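You operate a simulated robot arm through the tools that you are given. There is no shell and no other tool.

Carry out the task below with a simulated robot arm. There is one attempt and no reset: what you move stays moved.

## Task
Move the purple, blue and green bobbins from the bobbin rack to the notches that the braid card lists.
Fine: turn notch A to the back first.

The check looks at the end state, three seconds after you hand in, the way a careful person would. Anything else that was tipped, shoved, dropped, spilled or broken makes it a failure.

## Robot
A 6-joint arm with a two-finger gripper, fixed in place. Base frame: the origin is on the floor under the middle of its stand, x ahead of it, y to its left, z up. Lengths are in mm, angles in degrees, forces in N, time in s.
With the tool pointing down near the work surface it reaches from about 120 to 680 mm from the base axis. Its first joint turns from -66.0 to 66.0 degrees. Payload 2.45 kg.
Tool frame: the origin (TCP) lies between the finger pads and is the grasp point; the fingertips stand 30 mm ahead of it; z points along the fingers, y is the line along which they close. The gripper opens to 106 mm; its body begins 79 mm behind the TCP.
Orientation is that of the tool frame in the base frame, as a unit quaternion [x, y, z, w]. With the fingers straight down and closing along the base's y, the tool's x points along the base's -x, its y along +y and its z along -z.

## Interface
- The arm moves only by the tool drive_tool. Its argument "rows" is a list of rows, each a list of 7 numbers: the turn, a rotation vector about the tool's x, y, z in degrees, then the shift along the tool's x, y, z in mm, then the gripper command, from -1 (shut) to 1 (fully open), values between in proportion. In form: [[rx, ry, rz, x, y, z, fingers], ...]. A call has 1 to 20 rows; each row shifts and turns the commanded pose from where the row before left it, along the tool's axes as they then stand. A row lasts 0.2 s, in which the tool goes at most 50 mm and 8.6 degrees; a call with a longer step from one row to the next is refused whole, and so is a gripper value outside its range. Where a pose cannot be reached the arm comes as near as it can. A force on the tool above 40 N (or 10 N above the force at the start of the call, whichever is more), or a blocked arm, ends the call early, and 0.2 s more pass. The fingers move at their own pace (about 153 mm/s each) and stop on an object; they squeeze with about 45 N. The grip force told is the motor's: it shows also when the fingers shut on nothing. Time passes only in rows, and 0.2 s behind the last, so rows that do not move let the fingers close. The reply holds the time, the measured pose of the TCP, the force on the tool along the base axes, the opening and the grip force, in the units named above and with some noise, with the torque about the TCP (base axes, N m) and any sound that the robot's microphone picked up.
- Cameras (640 x 400 px; columns grow to the right, rows downward): "scene" is fixed at [67, 406.4, 1412.6]; the picture's right is [-0.61, -0.79, 0.00], its down [-0.43, 0.33, -0.84] and it looks along [0.66, -0.51, -0.55] (base axes); focal length 214 px, centre (320, 200). "wrist" rides on the gripper at [76, -2, -106] in the tool frame; the picture's right is [0.02, 1.00, 0.00], its down [-0.78, 0.02, -0.62] and it looks along [-0.62, 0.01, 0.78] (tool axes); focal length 247 px, centre (320, 200). There is no depth. A picture from a camera that has moved, and an enlarged one, comes with that camera's place and axes in the base frame and with its lens. The place of the scene camera against the robot may be out by one fixed shift of up to 25 mm in any direction.
- snapshot(camera): a new picture of that camera. No time passes.
- inspect(camera, box): a new picture of the part [left, top, right, bottom] of that camera's present view, enlarged. No time passes.
- sign_off(): hands the job in; it is judged then, once.

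Places have to be worked out from the pictures, the camera data and where the tool is seen. Open the gripper and draw the arm clear of the work before you hand the job in, unless the task says otherwise.

The tools are called after "Emit:" as name(argument=value, ...) on one line, values as JSON. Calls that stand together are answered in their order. drive_tool: Moves the arm, as the interface text tells. Its arguments: {"type":"object","properties":{"rows":{"type":"array"}},"required":["rows"]} The other tools are called the same way: snapshot (camera) takes a picture; inspect (camera, box) takes an enlarged picture of a part of a camera's view; sign_off () hands the job in.

At the start:

```text
clock: 0.0
ee_pos: [389.2, 46.9, 1315.8]
ee_rot: [0.0, 1.0, -0.001, 0.001]
force: [0.0, 0.4, 0.1]
moment: [-0.02, 0.0, 0.0]
finger_gap: 105.9
gripper_force: 0.0
```

scene: 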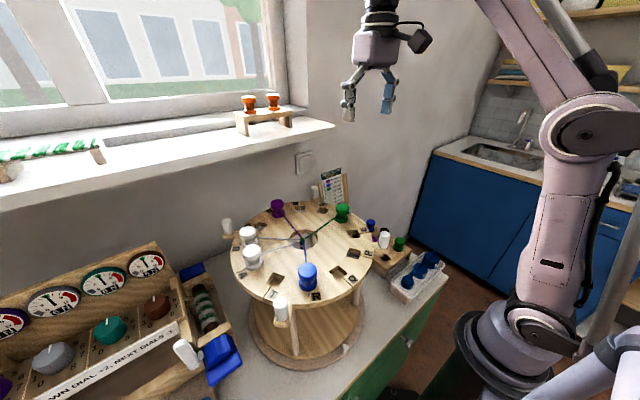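
wrist: 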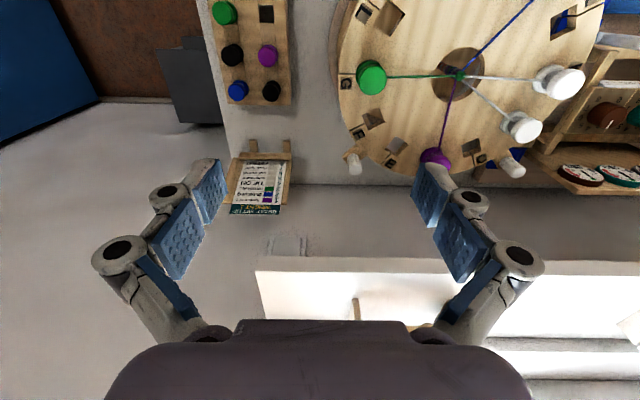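

The scene shows a round braiding table with bobbins and handles, a bobbin rack beside it and a card behind. I'll enlarge the parts before moving anything.

Emit:
inspect(camera="scene", box=[210, 170, 450, 320])

Emit:
inspect(camera="wrist", box=[200, 140, 320, 220])

Emit:
inspect(camera="wrist", box=[320, 0, 640, 200])

Emit:
inspect(camera="scene", box=[300, 160, 380, 210])

```text
2.67 times, centred on (330, 245) of scene
camera zoom: at [67.0, 406.4, 1412.6], right [-0.61, -0.79, 0.0], down [-0.43, 0.33, -0.84], along [0.66, -0.51, -0.55], focal length 572 px, centre (293, 80)
```

zoom: 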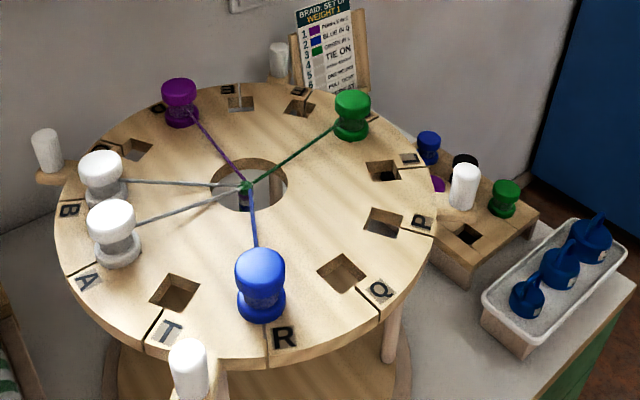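

```text
5.00 times, centred on (260, 180) of wrist
camera zoom: at [312.7, 44.9, 1420.6], right [-0.02, 1.0, 0.0], down [0.78, 0.02, 0.62], along [0.62, 0.01, -0.78], focal length 1235 px, centre (620, 300)
```

zoom: 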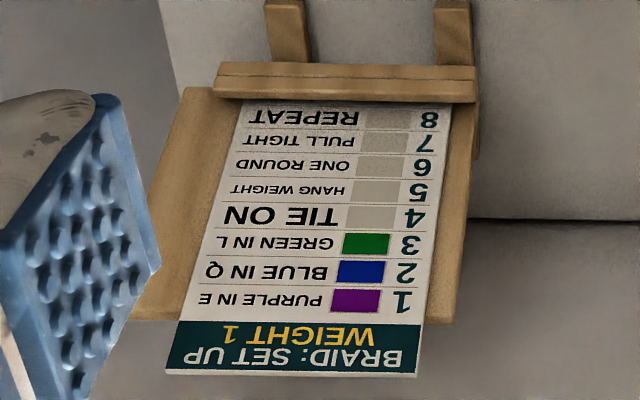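

```text
2.00 times, centred on (480, 100) of wrist
camera zoom: at [312.7, 44.9, 1420.6], right [-0.02, 1.0, 0.0], down [0.78, 0.02, 0.62], along [0.62, 0.01, -0.78], focal length 494 px, centre (0, 400)
```

zoom: 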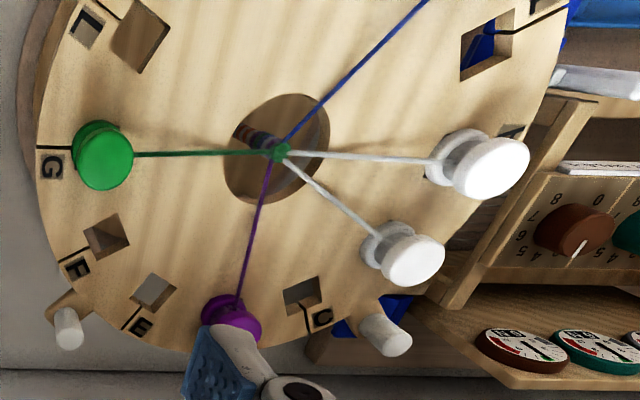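

```text
8.00 times, centred on (340, 185) of scene
camera zoom: at [67.0, 406.4, 1412.6], right [-0.61, -0.79, 0.0], down [-0.43, 0.33, -0.84], along [0.66, -0.51, -0.55], focal length 1716 px, centre (160, 320)
```

zoom: 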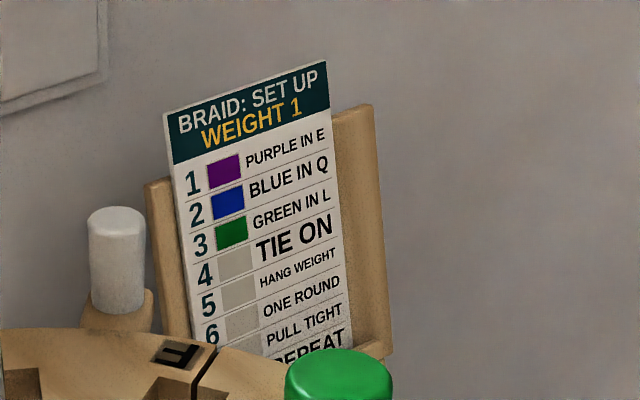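

The card lists purple in E, blue in Q and green in L, and the notch letters appear to run A, B, C, D, E, F, G, L, P, Q, R, T clockwise at 30° spacing. I place the disc centre near (378, 217, 1075), with A towards +y now and the wall ("back") on the +x side. I'll move the arm up and back for a full view of the disc.

Emit:
drive_tool(rows=[[0, 0, 0, 30, 34, 0, 1], [0, 0, 0, 30, 34, 0, 1], [0, 0, 0, 30, 34, 0, 1], [0, 0, 0, 30, 34, 0, 1], [0, 0, 0, 30, 34, 0, 1]])

Emit:
snapshot(camera="wrist")

Emit:
snapshot(camera="scene")

```text
clock: 1.2
ee_pos: [239.5, 220.0, 1313.1]
ee_rot: [0.001, 1.0, 0.0, 0.002]
force: [0.3, 0.9, 0.1]
moment: [-0.04, -0.03, 0.0]
finger_gap: 106.0
gripper_force: 0.0
```

```text
taken
camera wrist: at [163.2, 217.6, 1419.3], right [-0.02, 1.0, 0.0], down [0.78, 0.02, 0.62], along [0.62, 0.01, -0.78], focal length 247 px, centre (320, 200)
```

wrist: 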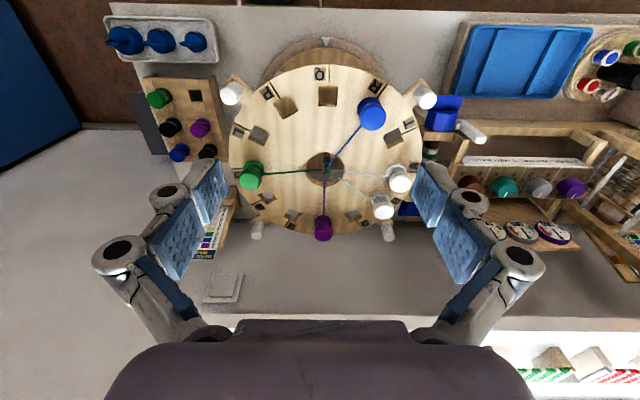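

```text
taken
```

scene: 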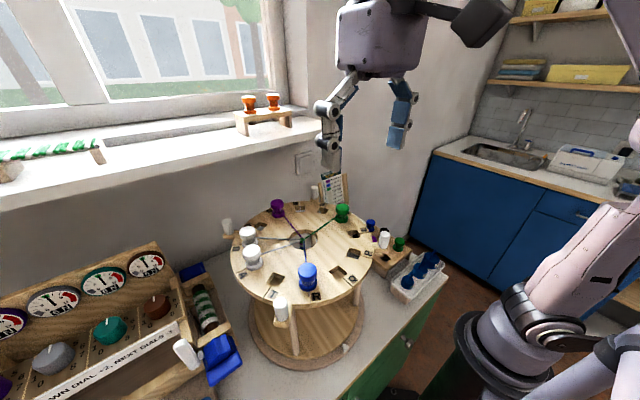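

The disc is now in full view, and the base plate seems to have a small mark on its robot side. I'll enlarge the disc, base and rack.

Emit:
inspect(camera="wrist", box=[220, 25, 440, 165])

Emit:
inspect(camera="wrist", box=[220, 130, 440, 270])

Emit:
inspect(camera="wrist", box=[90, 0, 250, 180])

Emit:
inspect(camera="scene", box=[230, 280, 390, 380])

Emit:
inspect(camera="wrist", box=[400, 80, 520, 180])

```text
2.86 times, centred on (330, 95) of wrist
camera zoom: at [163.2, 217.6, 1419.3], right [-0.02, 1.0, 0.0], down [0.78, 0.02, 0.62], along [0.62, 0.01, -0.78], focal length 706 px, centre (291, 500)
```

zoom: 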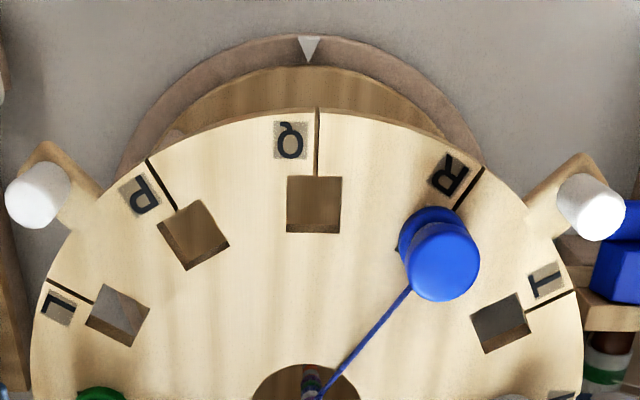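

```text
2.86 times, centred on (330, 200) of wrist
camera zoom: at [163.2, 217.6, 1419.3], right [-0.02, 1.0, 0.0], down [0.78, 0.02, 0.62], along [0.62, 0.01, -0.78], focal length 706 px, centre (291, 200)
```

zoom: 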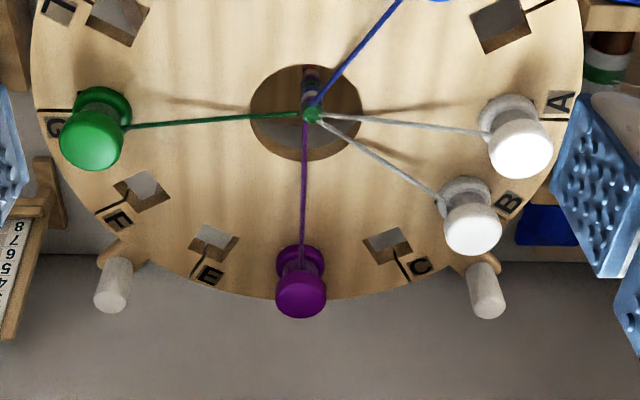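

```text
2.22 times, centred on (170, 90) of wrist
camera zoom: at [163.2, 217.6, 1419.3], right [-0.02, 1.0, 0.0], down [0.78, 0.02, 0.62], along [0.62, 0.01, -0.78], focal length 549 px, centre (653, 444)
```

zoom: 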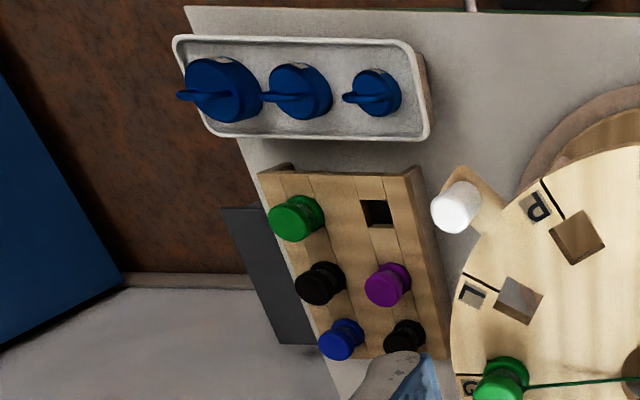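

```text
4.00 times, centred on (310, 330) of scene
camera zoom: at [67.0, 406.4, 1412.6], right [-0.61, -0.79, 0.0], down [-0.43, 0.33, -0.84], along [0.66, -0.51, -0.55], focal length 858 px, centre (360, -320)
```

zoom: 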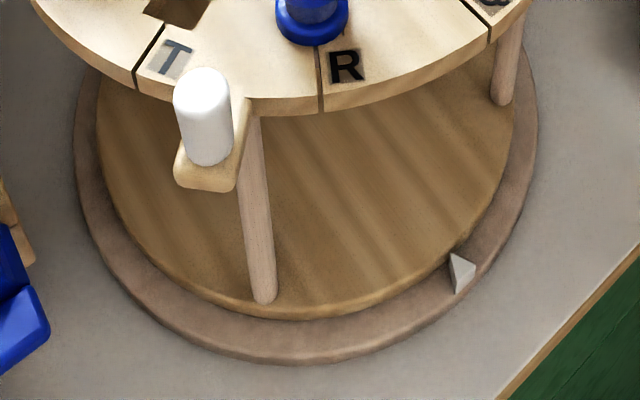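

```text
4.00 times, centred on (460, 130) of wrist
camera zoom: at [163.2, 217.6, 1419.3], right [-0.02, 1.0, 0.0], down [0.78, 0.02, 0.62], along [0.62, 0.01, -0.78], focal length 988 px, centre (-240, 480)
```

zoom: 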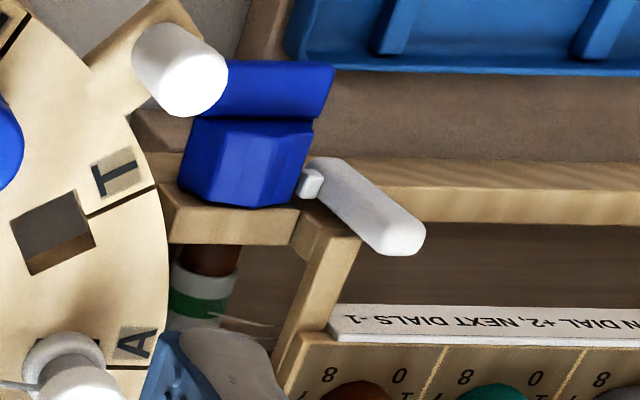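

The disc centre works out at about (384, 231) with its top near z 1056, and A sits at about +90°, so it needs a 90° clockwise turn. The white pegs are turning handles, and the one at about (256, 105) can sweep through the free robot side. I'll go above it with the fingers turned to close along the rim and look closely.

Emit:
drive_tool(rows=[[0, 0, 0, -4, -28, 28, 1], [0, 0, 0, -4, -28, 28, 1], [0, 0, 0, -4, -28, 28, 1], [0, 0, 0, -4, -28, 28, 1], [0, 0, -7.5, 0, 0, 0, 1], [0, 0, -7.5, 0, 0, 0, 1], [0, 0, -7.5, 0, 0, 0, 1], [0, 0, -7.5, 0, 0, 0, 1], [0, 0, -7.5, 0, 0, 0, 1], [0, 0, -7.5, 0, 0, 0, 1]])

Emit:
snapshot(camera="wrist")

Emit:
snapshot(camera="scene")

```text
clock: 3.4
ee_pos: [254.7, 104.5, 1201.8]
ee_rot: [-0.384, 0.924, -0.001, 0.001]
force: [-0.5, -0.2, -1.0]
moment: [0.0, -0.02, -0.01]
finger_gap: 105.9
gripper_force: 0.0
```

```text
taken
camera wrist: at [202.1, 48.6, 1307.7], right [-0.72, 0.69, 0.0], down [0.54, 0.57, 0.62], along [0.43, 0.45, -0.78], focal length 247 px, centre (320, 200)
```

wrist: 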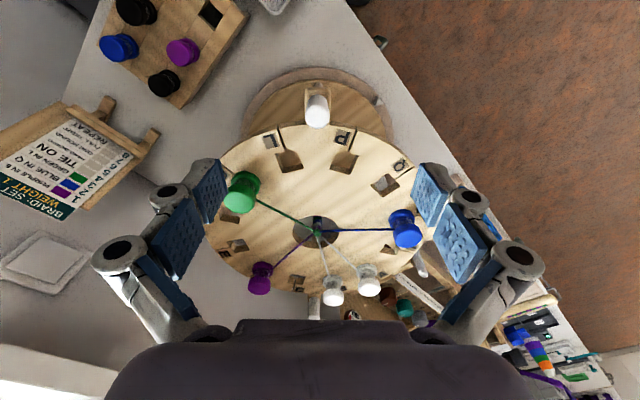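

```text
taken
```

scene: 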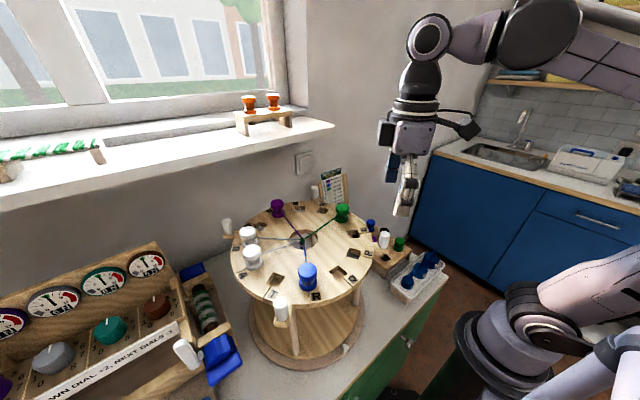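

Three views agree on the disc centre at about (384, 232, 1057). I'll enlarge the peg, its bracket and the disc rim before gripping.

Emit:
inspect(camera="wrist", box=[260, 60, 380, 140])

Emit:
inspect(camera="scene", box=[360, 200, 450, 300])

Emit:
inspect(camera="wrist", box=[200, 120, 440, 310])

```text
5.00 times, centred on (320, 100) of wrist
camera zoom: at [202.1, 48.6, 1307.7], right [-0.72, 0.69, 0.0], down [0.54, 0.57, 0.62], along [0.43, 0.45, -0.78], focal length 1235 px, centre (320, 700)
```

zoom: 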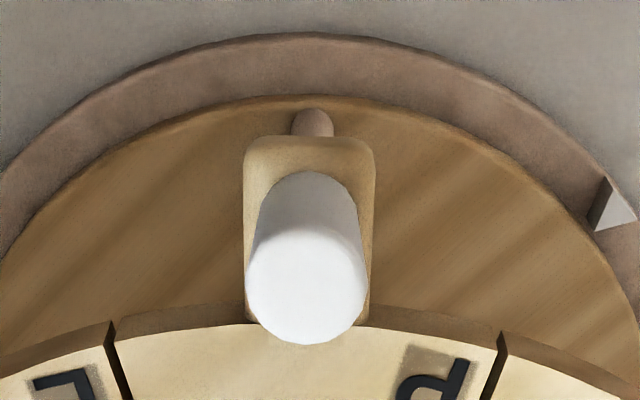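

```text
4.00 times, centred on (405, 250) of scene
camera zoom: at [67.0, 406.4, 1412.6], right [-0.61, -0.79, 0.0], down [-0.43, 0.33, -0.84], along [0.66, -0.51, -0.55], focal length 858 px, centre (-20, 0)
```

zoom: 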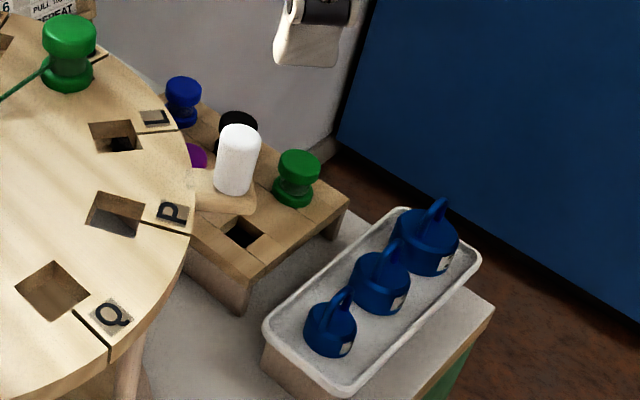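

```text
2.11 times, centred on (320, 215) of wrist
camera zoom: at [202.1, 48.6, 1307.7], right [-0.72, 0.69, 0.0], down [0.54, 0.57, 0.62], along [0.43, 0.45, -0.78], focal length 520 px, centre (320, 168)
```

zoom: 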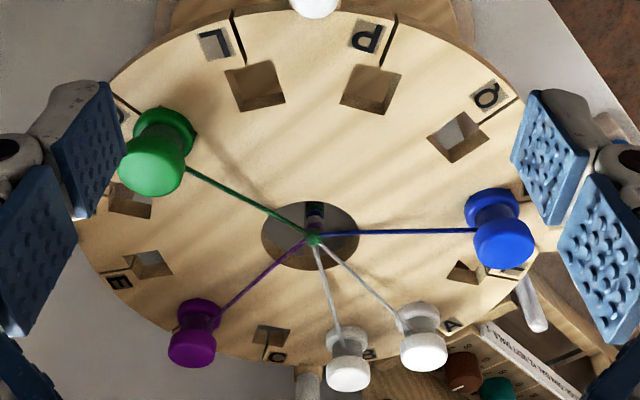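

The peg is about 21 mm across, with its top near (256, 107, 1093) at a radius of about 179 mm. I'll come down part way to confirm the alignment.

Emit:
drive_tool(rows=[[0, 0, 0, 0, 0, 30, 1], [0, 0, 0, 0, 0, 32, 1], [0, 0, 0, 0, 0, 0, 1]])

Emit:
snapshot(camera="wrist")

Emit:
snapshot(camera="scene")

```text
clock: 4.2
ee_pos: [255.3, 102.7, 1139.3]
ee_rot: [-0.382, 0.924, -0.001, 0.0]
force: [-0.3, -0.1, 0.5]
moment: [-0.02, 0.01, 0.02]
finger_gap: 106.2
gripper_force: 0.0
```

```text
taken
camera wrist: at [202.0, 48.6, 1245.2], right [-0.72, 0.69, 0.0], down [0.54, 0.57, 0.62], along [0.43, 0.45, -0.78], focal length 247 px, centre (320, 200)
```

wrist: 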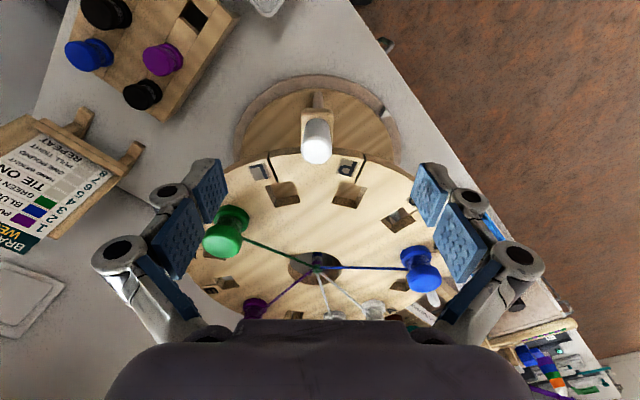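

```text
taken
```

scene: 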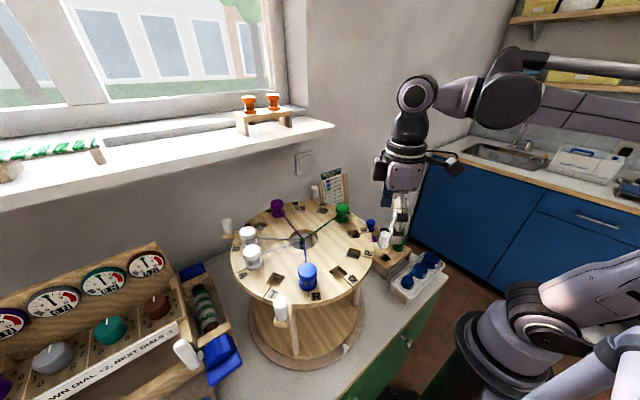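

The peg top is at about (258, 105, 1090), only 3 mm from the tool axis. I'll correct that, lower until the fingertips are just above the disc's level and close on the peg.

Emit:
drive_tool(rows=[[0, 0, 0, -3, -0.5, 22, 1], [0, 0, 0, 0, 0, 22, 1], [0, 0, 0, 0, 0, 0, 1]])

Emit:
snapshot(camera="wrist")

Emit:
inspect(camera="scene", box=[300, 160, 460, 280])

```text
clock: 5.0
ee_pos: [256.9, 105.1, 1096.9]
ee_rot: [-0.384, 0.923, -0.001, 0.0]
force: [0.3, 0.3, 1.0]
moment: [-0.01, 0.02, -0.01]
finger_gap: 105.7
gripper_force: 0.1
```

```text
taken
camera wrist: at [204.7, 49.1, 1202.4], right [-0.72, 0.69, 0.0], down [0.54, 0.57, 0.62], along [0.43, 0.45, -0.78], focal length 247 px, centre (320, 200)
```

wrist: 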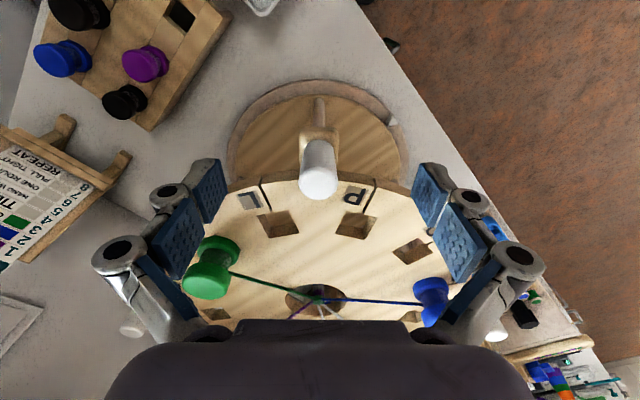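

```text
3.33 times, centred on (380, 220) of scene
camera zoom: at [67.0, 406.4, 1412.6], right [-0.61, -0.79, 0.0], down [-0.43, 0.33, -0.84], along [0.66, -0.51, -0.55], focal length 715 px, centre (120, 133)
```

zoom: 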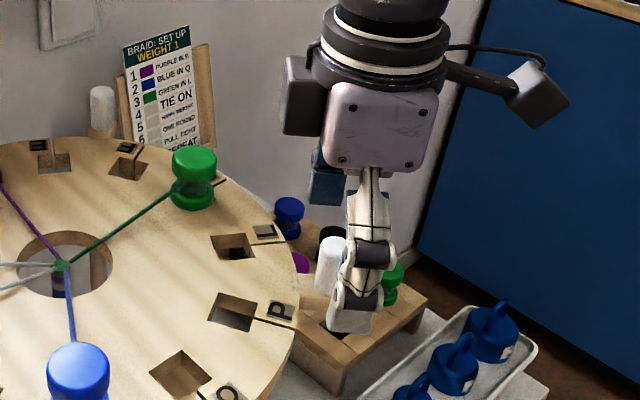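

The peg top now sits at the grasp point in the wrist view, so I'll close the fingers on it.

Emit:
drive_tool(rows=[[0, 0, 0, 0, 0, 0, 0], [0, 0, 0, 0, 0, 0, -0.4], [0, 0, 0, 0, 0, 0, -1], [0, 0, 0, 0, 0, 0, -1]])

Emit:
snapshot(camera="wrist")

Emit:
inspect(camera="scene", box=[300, 160, 460, 280])

```text
clock: 6.0
ee_pos: [258.3, 104.2, 1097.0]
ee_rot: [-0.383, 0.924, -0.001, 0.0]
force: [0.6, 0.1, 3.1]
moment: [0.08, 0.2, -0.06]
finger_gap: 20.1
gripper_force: 45.1
```

```text
taken
camera wrist: at [204.7, 49.2, 1202.6], right [-0.72, 0.69, 0.0], down [0.54, 0.57, 0.62], along [0.43, 0.45, -0.78], focal length 247 px, centre (320, 200)
```

wrist: 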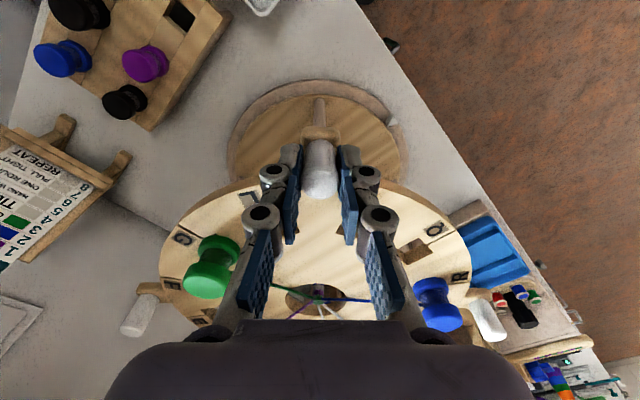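

```text
3.33 times, centred on (380, 220) of scene
camera zoom: at [67.0, 406.4, 1412.6], right [-0.61, -0.79, 0.0], down [-0.43, 0.33, -0.84], along [0.66, -0.51, -0.55], focal length 715 px, centre (120, 133)
```

zoom: 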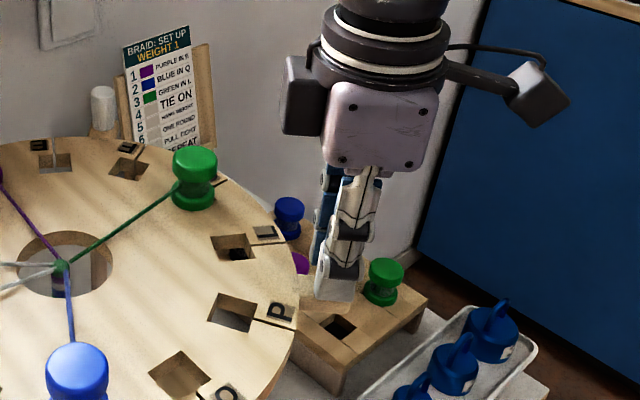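

The peg is held at a 20 mm gap with 45 N. I'll start the clockwise arc with a 12° test around (384, 232) and watch the force and position.

Emit:
drive_tool(rows=[[0, 0, 2, 0, 0, 0, -1], [0, 0, 4, 0, 12.49, 0, -1], [0, 0, 4, 0, 12.49, 0, -1], [0, 0, 4, 0, 12.49, 0, -1], [0, 0, 0, 0, 0, 0, -1]])

Emit:
snapshot(camera="wrist")

Emit:
snapshot(camera="scene")

```text
clock: 7.2
ee_pos: [234.5, 133.9, 1096.5]
ee_rot: [-0.266, 0.964, -0.001, 0.0]
force: [-1.0, -3.3, 30.1]
moment: [-0.25, 0.54, -0.23]
finger_gap: 20.3
gripper_force: 45.3
```

```text
taken
camera wrist: at [169.3, 93.1, 1202.5], right [-0.53, 0.85, 0.0], down [0.66, 0.42, 0.62], along [0.53, 0.33, -0.78], focal length 247 px, centre (320, 200)
```

wrist: 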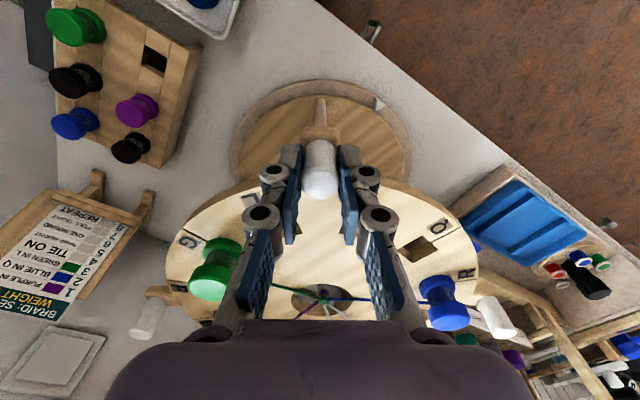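

```text
taken
```

scene: 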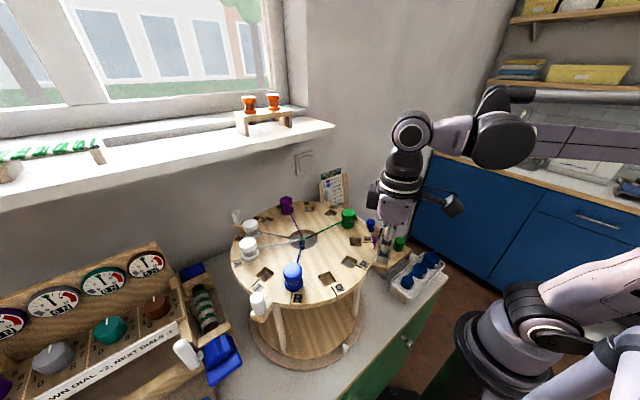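

The disc turned about 12° and the radius stayed at 179 mm, but the tool is pressing down with about 30 N. I'll lift by 1 mm to see whether that eases.

Emit:
drive_tool(rows=[[0, 0, 0, 0, 0, -1, -1], [0, 0, 0, 0, 0, 0, -1]])

```text
clock: 7.8
ee_pos: [234.3, 133.2, 1096.2]
ee_rot: [-0.267, 0.964, 0.0, 0.0]
force: [-8.4, -7.0, 8.7]
moment: [0.36, -0.36, -0.17]
finger_gap: 20.1
gripper_force: 44.5
```

Lifting eased it to 9 N, and the remaining side force says the commanded radius is about half a millimetre too small. I'll continue 16° with a small correction.

Emit:
drive_tool(rows=[[0, 0, 4, 0.6, 12.5, -0.3, -1], [0, 0, 4, 0, 12.5, 0, -1], [0, 0, 4, 0, 12.5, 0, -1], [0, 0, 4, 0, 12.5, 0, -1], [0, 0, 0, 0, 0, 0, -1]])

```text
clock: 9.0
ee_pos: [213.1, 179.3, 1096.7]
ee_rot: [-0.129, 0.992, -0.001, 0.0]
force: [-10.4, -2.7, -9.0]
moment: [-0.19, 0.85, -0.1]
finger_gap: 20.1
gripper_force: 44.4
```

The radius holds at 178.8 mm and the peg is at -163°. I'll continue another 20° with slight outward and downward trims.

Emit:
drive_tool(rows=[[0, 0, 4, 0.6, 12.5, 0.3, -1], [0, 0, 4, 0, 12.5, 0, -1], [0, 0, 4, 0.1, 12.5, 0, -1], [0, 0, 4, 0, 12.5, 0, -1], [0, 0, 4, 0.1, 12.5, 0, -1], [0, 0, 0, 0, 0, 0, -1]])

Emit:
snapshot(camera="scene")

Emit:
snapshot(camera="wrist")

```text
clock: 10.2
ee_pos: [206.0, 237.8, 1097.4]
ee_rot: [0.033, 0.999, 0.001, 0.001]
force: [2.2, 1.4, -2.6]
moment: [-0.13, 0.62, 0.29]
finger_gap: 20.2
gripper_force: 45.3
stopped in row 5: the force on the tool passed its limit at 42 N (the readings are from after the stop); the commanded pose is now the measured one
```

```text
taken
```

scene: 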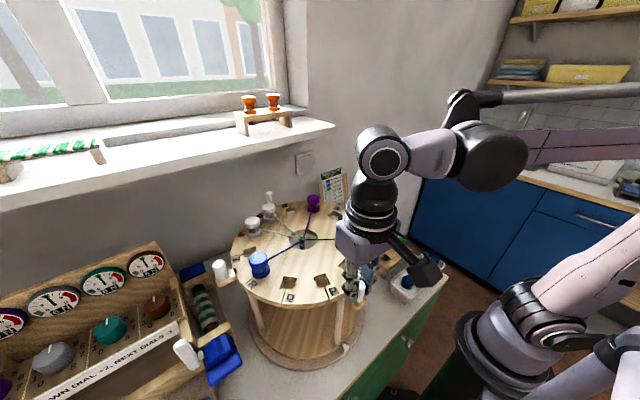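

```text
taken
camera wrist: at [129.7, 241.8, 1202.5], right [0.04, 1.0, 0.0], down [0.78, -0.03, 0.62], along [0.62, -0.03, -0.78], focal length 247 px, centre (320, 200)
```

wrist: 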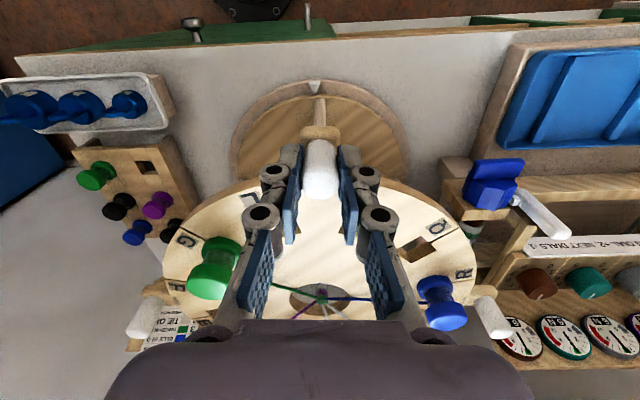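

The call stopped near -182° on a brief 42 N force that has since relaxed to about 2 N. I'll check whether a peg is meeting anything before going on.

Emit:
inspect(camera="wrist", box=[400, 160, 600, 380])

Emit:
inspect(camera="wrist", box=[60, 200, 260, 370])

Emit:
inspect(camera="scene", box=[190, 180, 400, 320])

Emit:
inspect(camera="wrist", box=[250, 70, 400, 210])

```text
1.82 times, centred on (500, 270) of wrist
camera zoom: at [129.7, 241.8, 1202.5], right [0.04, 1.0, 0.0], down [0.78, -0.03, 0.62], along [0.62, -0.03, -0.78], focal length 449 px, centre (-7, 73)
```

zoom: 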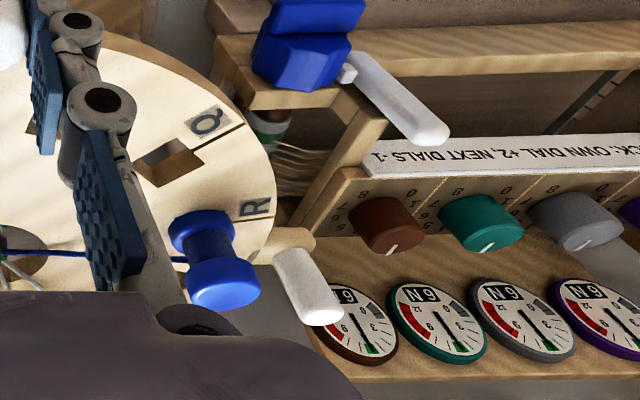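

```text
2.35 times, centred on (160, 285) of wrist
camera zoom: at [129.7, 241.8, 1202.5], right [0.04, 1.0, 0.0], down [0.78, -0.03, 0.62], along [0.62, -0.03, -0.78], focal length 581 px, centre (696, 0)
```

zoom: 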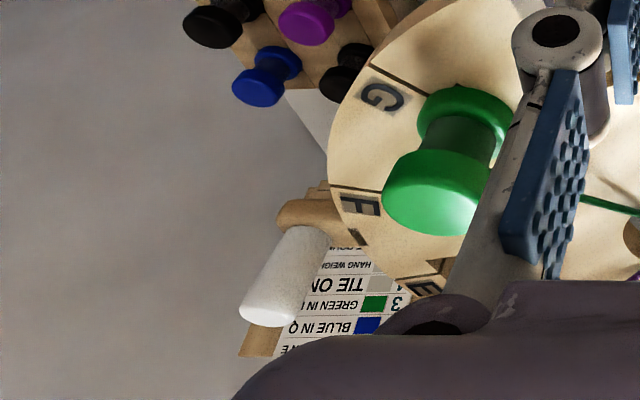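

```text
2.86 times, centred on (295, 250) of scene
camera zoom: at [67.1, 406.5, 1412.6], right [-0.61, -0.79, 0.0], down [-0.43, 0.33, -0.84], along [0.66, -0.51, -0.55], focal length 613 px, centre (391, 57)
```

zoom: 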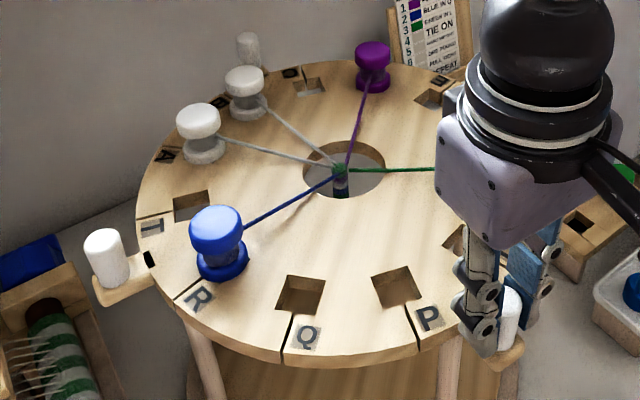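

```text
2.86 times, centred on (325, 140) of wrist
camera zoom: at [129.7, 241.8, 1202.5], right [0.04, 1.0, 0.0], down [0.78, -0.03, 0.62], along [0.62, -0.03, -0.78], focal length 706 px, centre (306, 371)
```

zoom: 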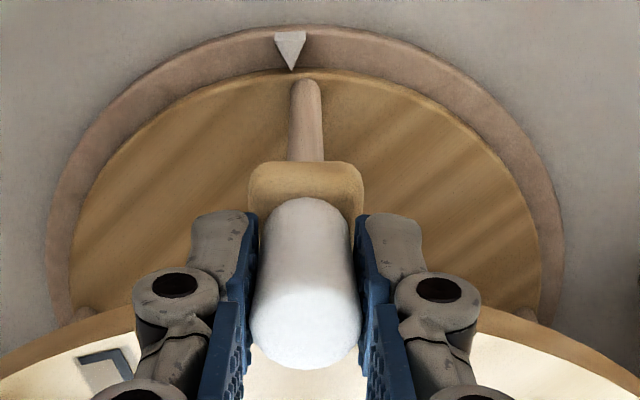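

Nothing is touching: all the pegs clear the dial unit, the card and the wall. The spike was probably arc mismatch, so I'll go on with slower 3° steps.

Emit:
drive_tool(rows=[[0, 0, 3, 0, 9.37, 0, -1], [0, 0, 3, 0, 9.37, 0, -1], [0, 0, 3, 0, 9.37, 0, -1], [0, 0, 3, 0, 9.37, 0, -1], [0, 0, 0, 0, 0, 0, -1]])

```text
clock: 11.4
ee_pos: [211.3, 274.9, 1097.7]
ee_rot: [0.139, 0.99, 0.0, 0.001]
force: [0.3, -0.6, -3.3]
moment: [-0.41, -0.67, -0.18]
finger_gap: 20.1
gripper_force: 45.5
```

Forces stay low and the peg is at -194°. I'll continue another 15°.

Emit:
drive_tool(rows=[[0, 0, 3, 0, 9.35, 0, -1], [0, 0, 3, 0, 9.35, 0, -1], [0, 0, 3, 0, 9.35, 0, -1], [0, 0, 3, 0, 9.35, 0, -1], [0, 0, 3, 0, 9.35, 0, -1], [0, 0, 0, 0, 0, 0, -1]])

```text
clock: 12.8
ee_pos: [229.7, 318.0, 1096.9]
ee_rot: [0.266, 0.964, -0.001, 0.0]
force: [5.8, -2.8, -36.0]
moment: [0.19, 0.37, 0.01]
finger_gap: 20.2
gripper_force: 45.3
```

The side forces are fine, but the tool is being pulled down with 36 N, so I'll lower it 1.5 mm. Then I'll take pictures to measure the notch angles.

Emit:
drive_tool(rows=[[0, 0, 0, 0, 0, 1.5, -1], [0, 0, 0, 0, 0, 0, -1]])

Emit:
snapshot(camera="wrist")

Emit:
snapshot(camera="scene")

```text
clock: 13.4
ee_pos: [229.3, 318.0, 1097.7]
ee_rot: [0.267, 0.964, 0.001, 0.001]
force: [7.6, -3.4, 4.6]
moment: [0.06, 0.42, -0.01]
finger_gap: 20.2
gripper_force: 45.1
```

```text
taken
camera wrist: at [162.5, 356.2, 1202.6], right [0.49, 0.87, 0.0], down [0.68, -0.39, 0.62], along [0.54, -0.31, -0.78], focal length 247 px, centre (320, 200)
```

wrist: 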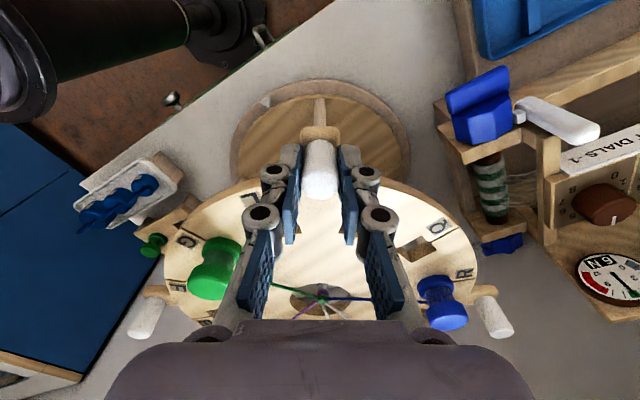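

```text
taken
```

scene: 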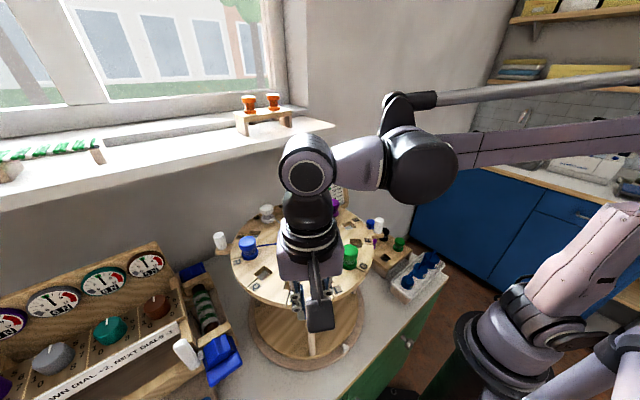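

The blue crank and dial unit lie near z 950, well below the sweep. A circle fitted through the readings gives the axis at about (382, 229) with R 176.5, so about 15° remain and I'll turn 12° of it.

Emit:
drive_tool(rows=[[0, 0, 3, -0.5, 9.24, 0, -1], [0, 0, 3, 0, 9.24, 0, -1], [0, 0, 3, 0, 9.24, 0, -1], [0, 0, 3, 0, 9.24, 0, -1], [0, 0, 0, 0, 0, 0, -1]])

Emit:
snapshot(camera="wrist")

Emit:
snapshot(camera="scene")

```text
clock: 14.1
ee_pos: [239.6, 334.1, 1097.0]
ee_rot: [0.318, 0.948, -0.001, 0.001]
force: [2.0, -0.1, 3.0]
moment: [0.08, 0.44, 0.02]
finger_gap: 20.2
gripper_force: 44.9
stopped in row 3: the force on the tool passed its limit at 42 N (the readings are from after the stop); the commanded pose is now the measured one
```

```text
taken
camera wrist: at [177.2, 379.7, 1202.4], right [0.59, 0.81, 0.0], down [0.63, -0.46, 0.62], along [0.51, -0.37, -0.78], focal length 247 px, centre (320, 200)
```

wrist: 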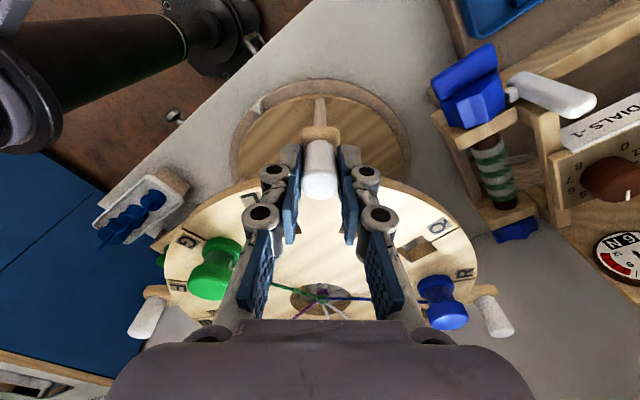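

```text
taken
```

scene: 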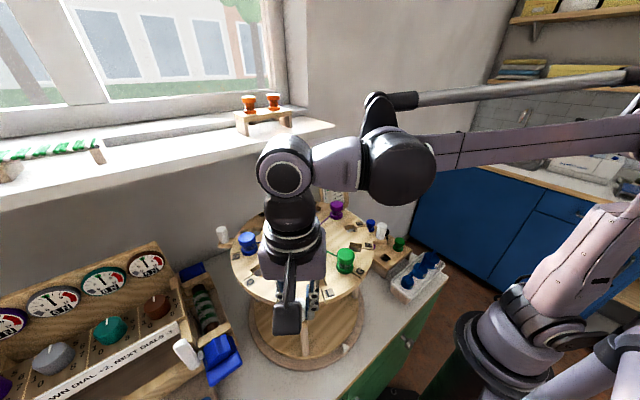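

It stopped at -216° on another brief spike, with forces small again now. I'll use gentler 2° steps for the last part.

Emit:
drive_tool(rows=[[0, 0, 2, 0, 6.16, 0, -1], [0, 0, 2, 0, 6.16, 0, -1], [0, 0, 2, 0, 6.16, 0, -1], [0, 0, 0, 0, 0, 0, -1]])

Emit:
snapshot(camera="wrist")

Emit:
snapshot(camera="scene")

```text
clock: 15.0
ee_pos: [250.7, 349.8, 1096.1]
ee_rot: [0.369, 0.93, 0.0, 0.002]
force: [-0.5, 0.5, 3.6]
moment: [-0.05, 0.07, -0.28]
finger_gap: 20.2
gripper_force: 44.7
stopped in row 4: the force on the tool passed its limit at 40 N (the readings are from after the stop); the commanded pose is now the measured one
```

```text
taken
camera wrist: at [194.5, 401.0, 1202.4], right [0.67, 0.74, 0.0], down [0.58, -0.52, 0.62], along [0.46, -0.42, -0.78], focal length 247 px, centre (320, 200)
```

wrist: 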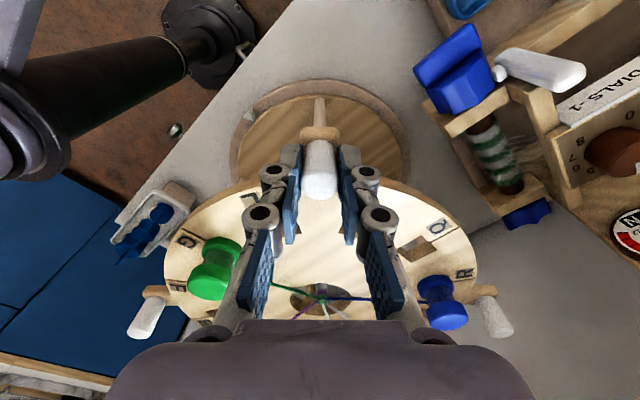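

```text
taken
```

scene: 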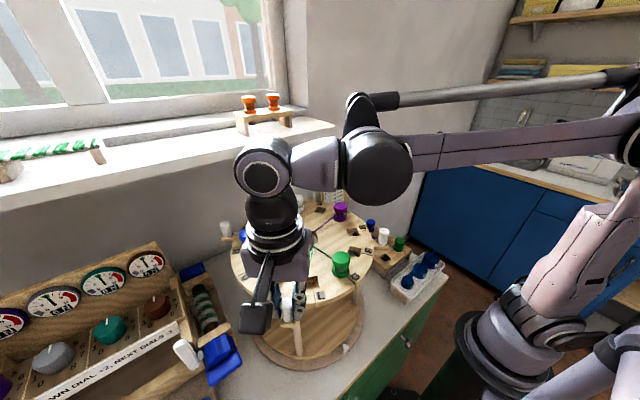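

The peg is at about -222.5°, so I'll add the last 2.5° in two small steps.

Emit:
drive_tool(rows=[[0, 0, 1.25, 0, 3.85, 0, -1], [0, 0, 1.25, 0, 3.85, 0, -1], [0, 0, 0, 0, 0, 0, -1]])

Emit:
inspect(camera="scene", box=[220, 180, 400, 380])

```text
clock: 15.8
ee_pos: [256.6, 354.5, 1096.5]
ee_rot: [0.388, 0.922, 0.0, 0.002]
force: [1.2, 2.7, 18.2]
moment: [-0.23, 0.09, 0.27]
finger_gap: 20.1
gripper_force: 44.5
```

```text
2.00 times, centred on (310, 280) of scene
camera zoom: at [66.9, 406.3, 1412.6], right [-0.61, -0.79, 0.0], down [-0.43, 0.33, -0.84], along [0.66, -0.51, -0.55], focal length 429 px, centre (340, 40)
```

zoom: 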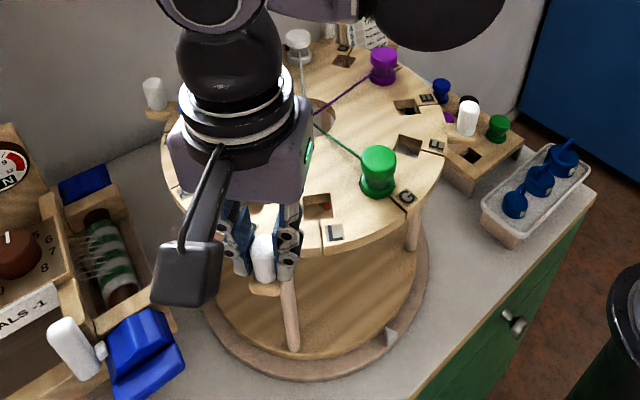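

The peg is at 135° by the readings, a quarter turn from the start. I'll relieve the vertical load, open the fingers and rise straight up to measure the actual notch angle.

Emit:
drive_tool(rows=[[0, 0, 0, 0, 0, -0.8, -1], [0, 0, 0, 0, 0, 0, -1], [0, 0, 0, 0, 0, 0, -0.4], [0, 0, 0, 0, 0, 0, 0.2], [0, 0, 0, 0, 0, 0, 1], [0, 0, 0, 0, 0, 0, 1], [0, 0, 0, 0, 0, -25, 1], [0, 0, 0, 0, 0, -40, 1], [0, 0, 0, 0, 0, -40, 1], [0, 0, 0, 0, 0, -40, 1], [0, 0, 0, 0, 0, -40, 1]])

Emit:
snapshot(camera="wrist")

Emit:
snapshot(camera="scene")

```text
clock: 18.2
ee_pos: [256.7, 356.3, 1282.9]
ee_rot: [0.389, 0.921, 0.0, 0.001]
force: [-0.2, -0.1, 0.1]
moment: [-0.04, 0.02, -0.01]
finger_gap: 106.0
gripper_force: 0.1
```

```text
taken
camera wrist: at [202.2, 409.8, 1387.6], right [0.7, 0.71, 0.0], down [0.56, -0.55, 0.62], along [0.45, -0.44, -0.78], focal length 247 px, centre (320, 200)
```

wrist: 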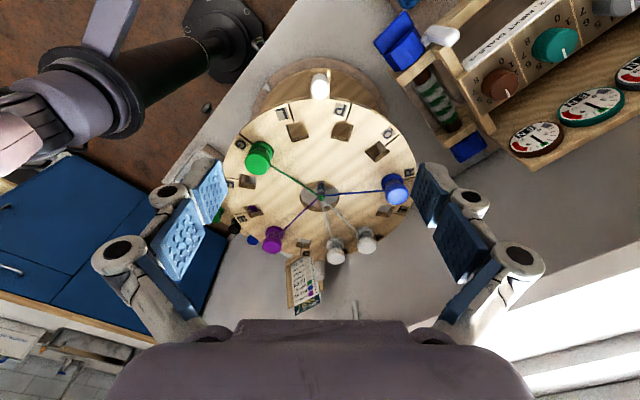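

```text
taken
```

scene: 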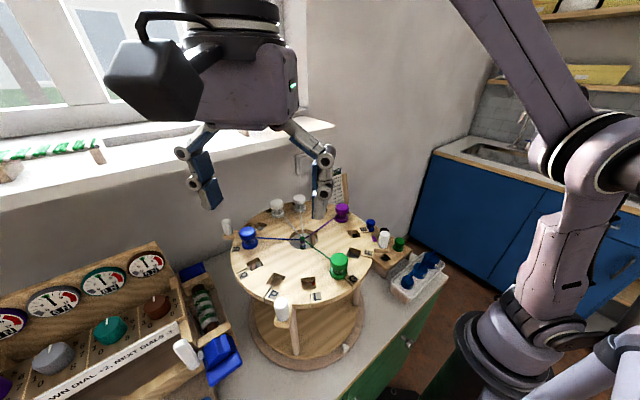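

The disc stayed put and all its bobbins stand. I'll square the tool up again and centre the camera over the disc to measure the angle.

Emit:
drive_tool(rows=[[0, 0, -7.65, 0, 0, 0, 1], [0, 0, -7.65, 0, 0, 0, 1], [0, 0, -7.65, 0, 0, 0, 1], [0, 0, -7.65, 0, 0, 0, 1], [0, 0, -7.65, 0, 0, 0, 1], [0, 0, -7.65, 0, 0, 0, 1], [0, 0, 0, 9, -42, -10, 1], [0, 0, 0, 9, -42, -10, 1], [0, 0, 0, 9, -42, -10, 1], [0, 0, 0, 0, 0, 0, 1]])

Emit:
snapshot(camera="wrist")

Emit:
inspect(camera="wrist", box=[220, 20, 440, 160])

Emit:
inspect(camera="wrist", box=[220, 130, 440, 270])

```text
clock: 20.4
ee_pos: [229.0, 226.1, 1313.3]
ee_rot: [-0.003, 1.0, 0.0, 0.001]
force: [0.3, 0.1, -0.1]
moment: [0.03, -0.01, -0.01]
finger_gap: 106.1
gripper_force: 0.0
```

```text
taken
camera wrist: at [151.9, 225.3, 1420.5], right [-0.03, 1.0, 0.0], down [0.78, 0.02, 0.62], along [0.62, 0.02, -0.78], focal length 247 px, centre (320, 200)
```

wrist: 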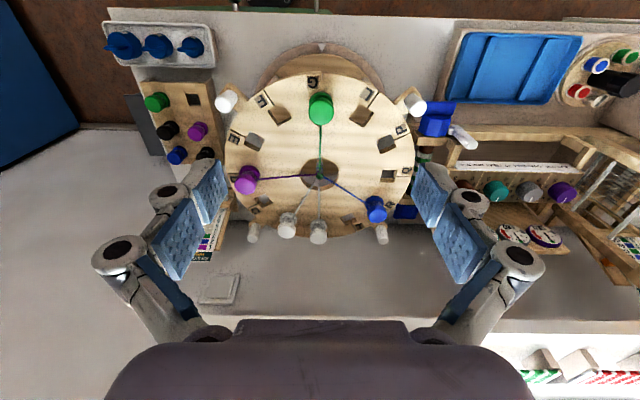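

```text
2.86 times, centred on (330, 90) of wrist
camera zoom: at [151.9, 225.3, 1420.5], right [-0.03, 1.0, 0.0], down [0.78, 0.02, 0.62], along [0.62, 0.02, -0.78], focal length 706 px, centre (291, 514)
```

zoom: 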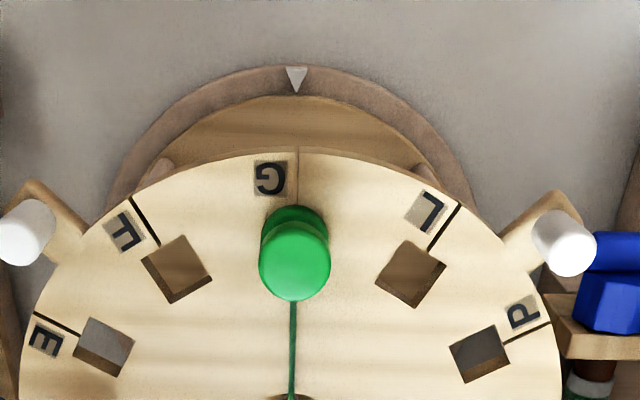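

```text
2.86 times, centred on (330, 200) of wrist
camera zoom: at [151.9, 225.3, 1420.5], right [-0.03, 1.0, 0.0], down [0.78, 0.02, 0.62], along [0.62, 0.02, -0.78], focal length 706 px, centre (291, 200)
```

zoom: 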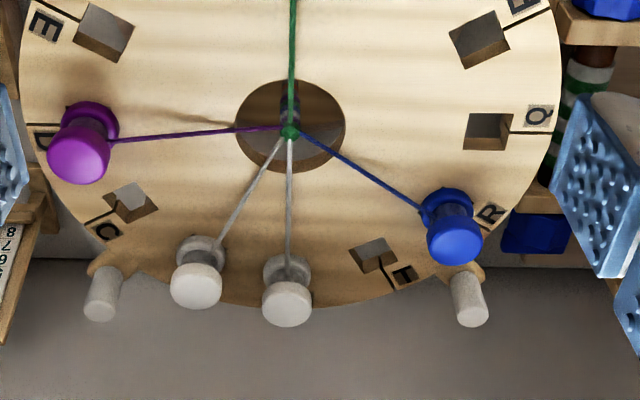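

The G slit lines up with the base triangle and A is at the back, within about 1° by my fit. That fit also gives the disc centre near (384, 233) with sockets at a radius of about 120 mm. I place the rack bobbins near purple (391, -55), blue (453, -125) and green (326, -126), with heads at about z 870, and go above the rack for a closer look.

Emit:
drive_tool(rows=[[0, 0, 0, -23, -42, 0, 1], [0, 0, 0, -23, -42, 0, 1], [0, 0, 0, -23, -42, 0, 1], [0, 0, 0, -23, -42, 0, 1], [0, 0, 0, -23, -42, 0, 1], [0, 0, 0, -23, -42, 0, 1], [0, 0, 0, -23, -42, 0, 1], [0, 0, 0, 0, 0, 48, 1], [0, 0, 0, 0, 0, 48, 1], [0, 0, 0, 0, 0, 48, 0.2], [0, 0, 0, 0, 0, 48, 0.0], [0, 0, 0, 0, 0, 0, 0.0]])

Emit:
snapshot(camera="wrist")

Emit:
snapshot(camera="scene")

```text
clock: 23.0
ee_pos: [390.7, -64.0, 1120.6]
ee_rot: [-0.002, 1.0, 0.0, 0.002]
force: [0.0, 0.2, 0.1]
moment: [0.03, -0.03, -0.01]
finger_gap: 53.3
gripper_force: 0.0
```

```text
taken
camera wrist: at [313.5, -65.8, 1226.1], right [-0.03, 1.0, 0.0], down [0.78, 0.02, 0.62], along [0.62, 0.01, -0.78], focal length 247 px, centre (320, 200)
```

wrist: 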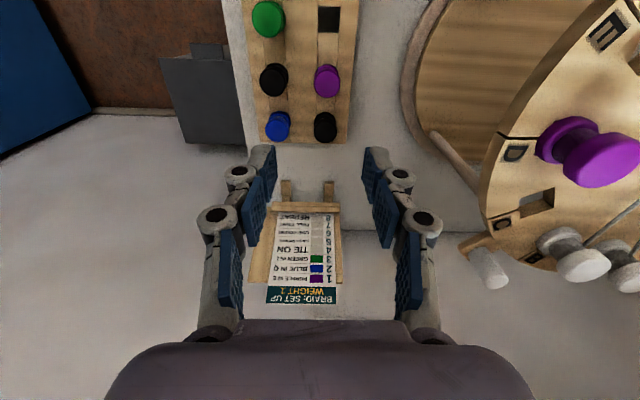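

```text
taken
```

scene: 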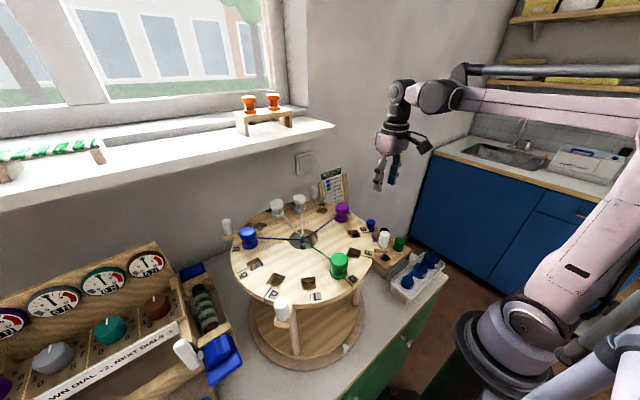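

Purple comes out at about (393, -57, 870). I'll come lower over it and look again.

Emit:
drive_tool(rows=[[0, 0, 0, 0, 6, 45, 0.0], [0, 0, 0, 0, 0, 45, 0.0], [0, 0, 0, 0, 0, 45, 0.0], [0, 0, 0, 0, 0, 15, 0.0], [0, 0, 0, 0, 0, 0, 0.0]])

Emit:
snapshot(camera="wrist")

Emit:
inspect(camera="scene", box=[330, 190, 450, 290])

```text
clock: 24.2
ee_pos: [393.2, -59.0, 971.7]
ee_rot: [-0.002, 1.0, -0.001, 0.001]
force: [0.2, 0.8, -0.4]
moment: [-0.03, 0.04, 0.02]
finger_gap: 53.1
gripper_force: 0.1
```

```text
taken
camera wrist: at [316.2, -60.4, 1076.7], right [-0.03, 1.0, 0.0], down [0.78, 0.02, 0.62], along [0.62, 0.01, -0.78], focal length 247 px, centre (320, 200)
```

wrist: 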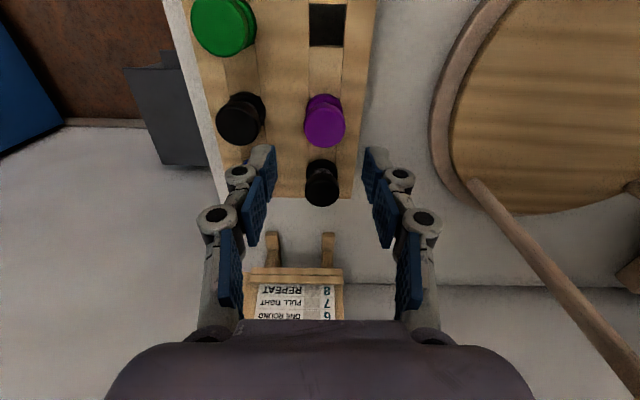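

```text
4.00 times, centred on (390, 240) of scene
camera zoom: at [67.0, 406.4, 1412.6], right [-0.61, -0.79, 0.0], down [-0.43, 0.33, -0.84], along [0.66, -0.51, -0.55], focal length 858 px, centre (40, 40)
```

zoom: 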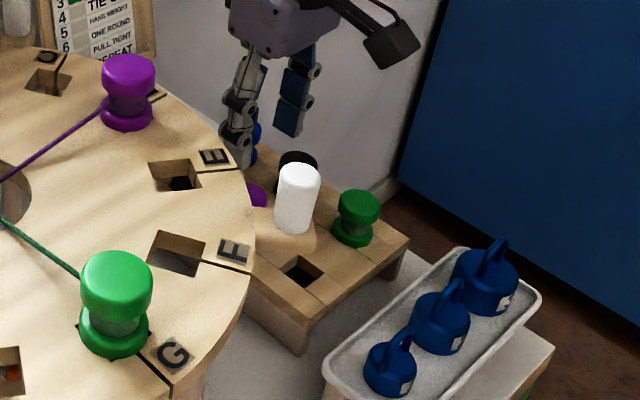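

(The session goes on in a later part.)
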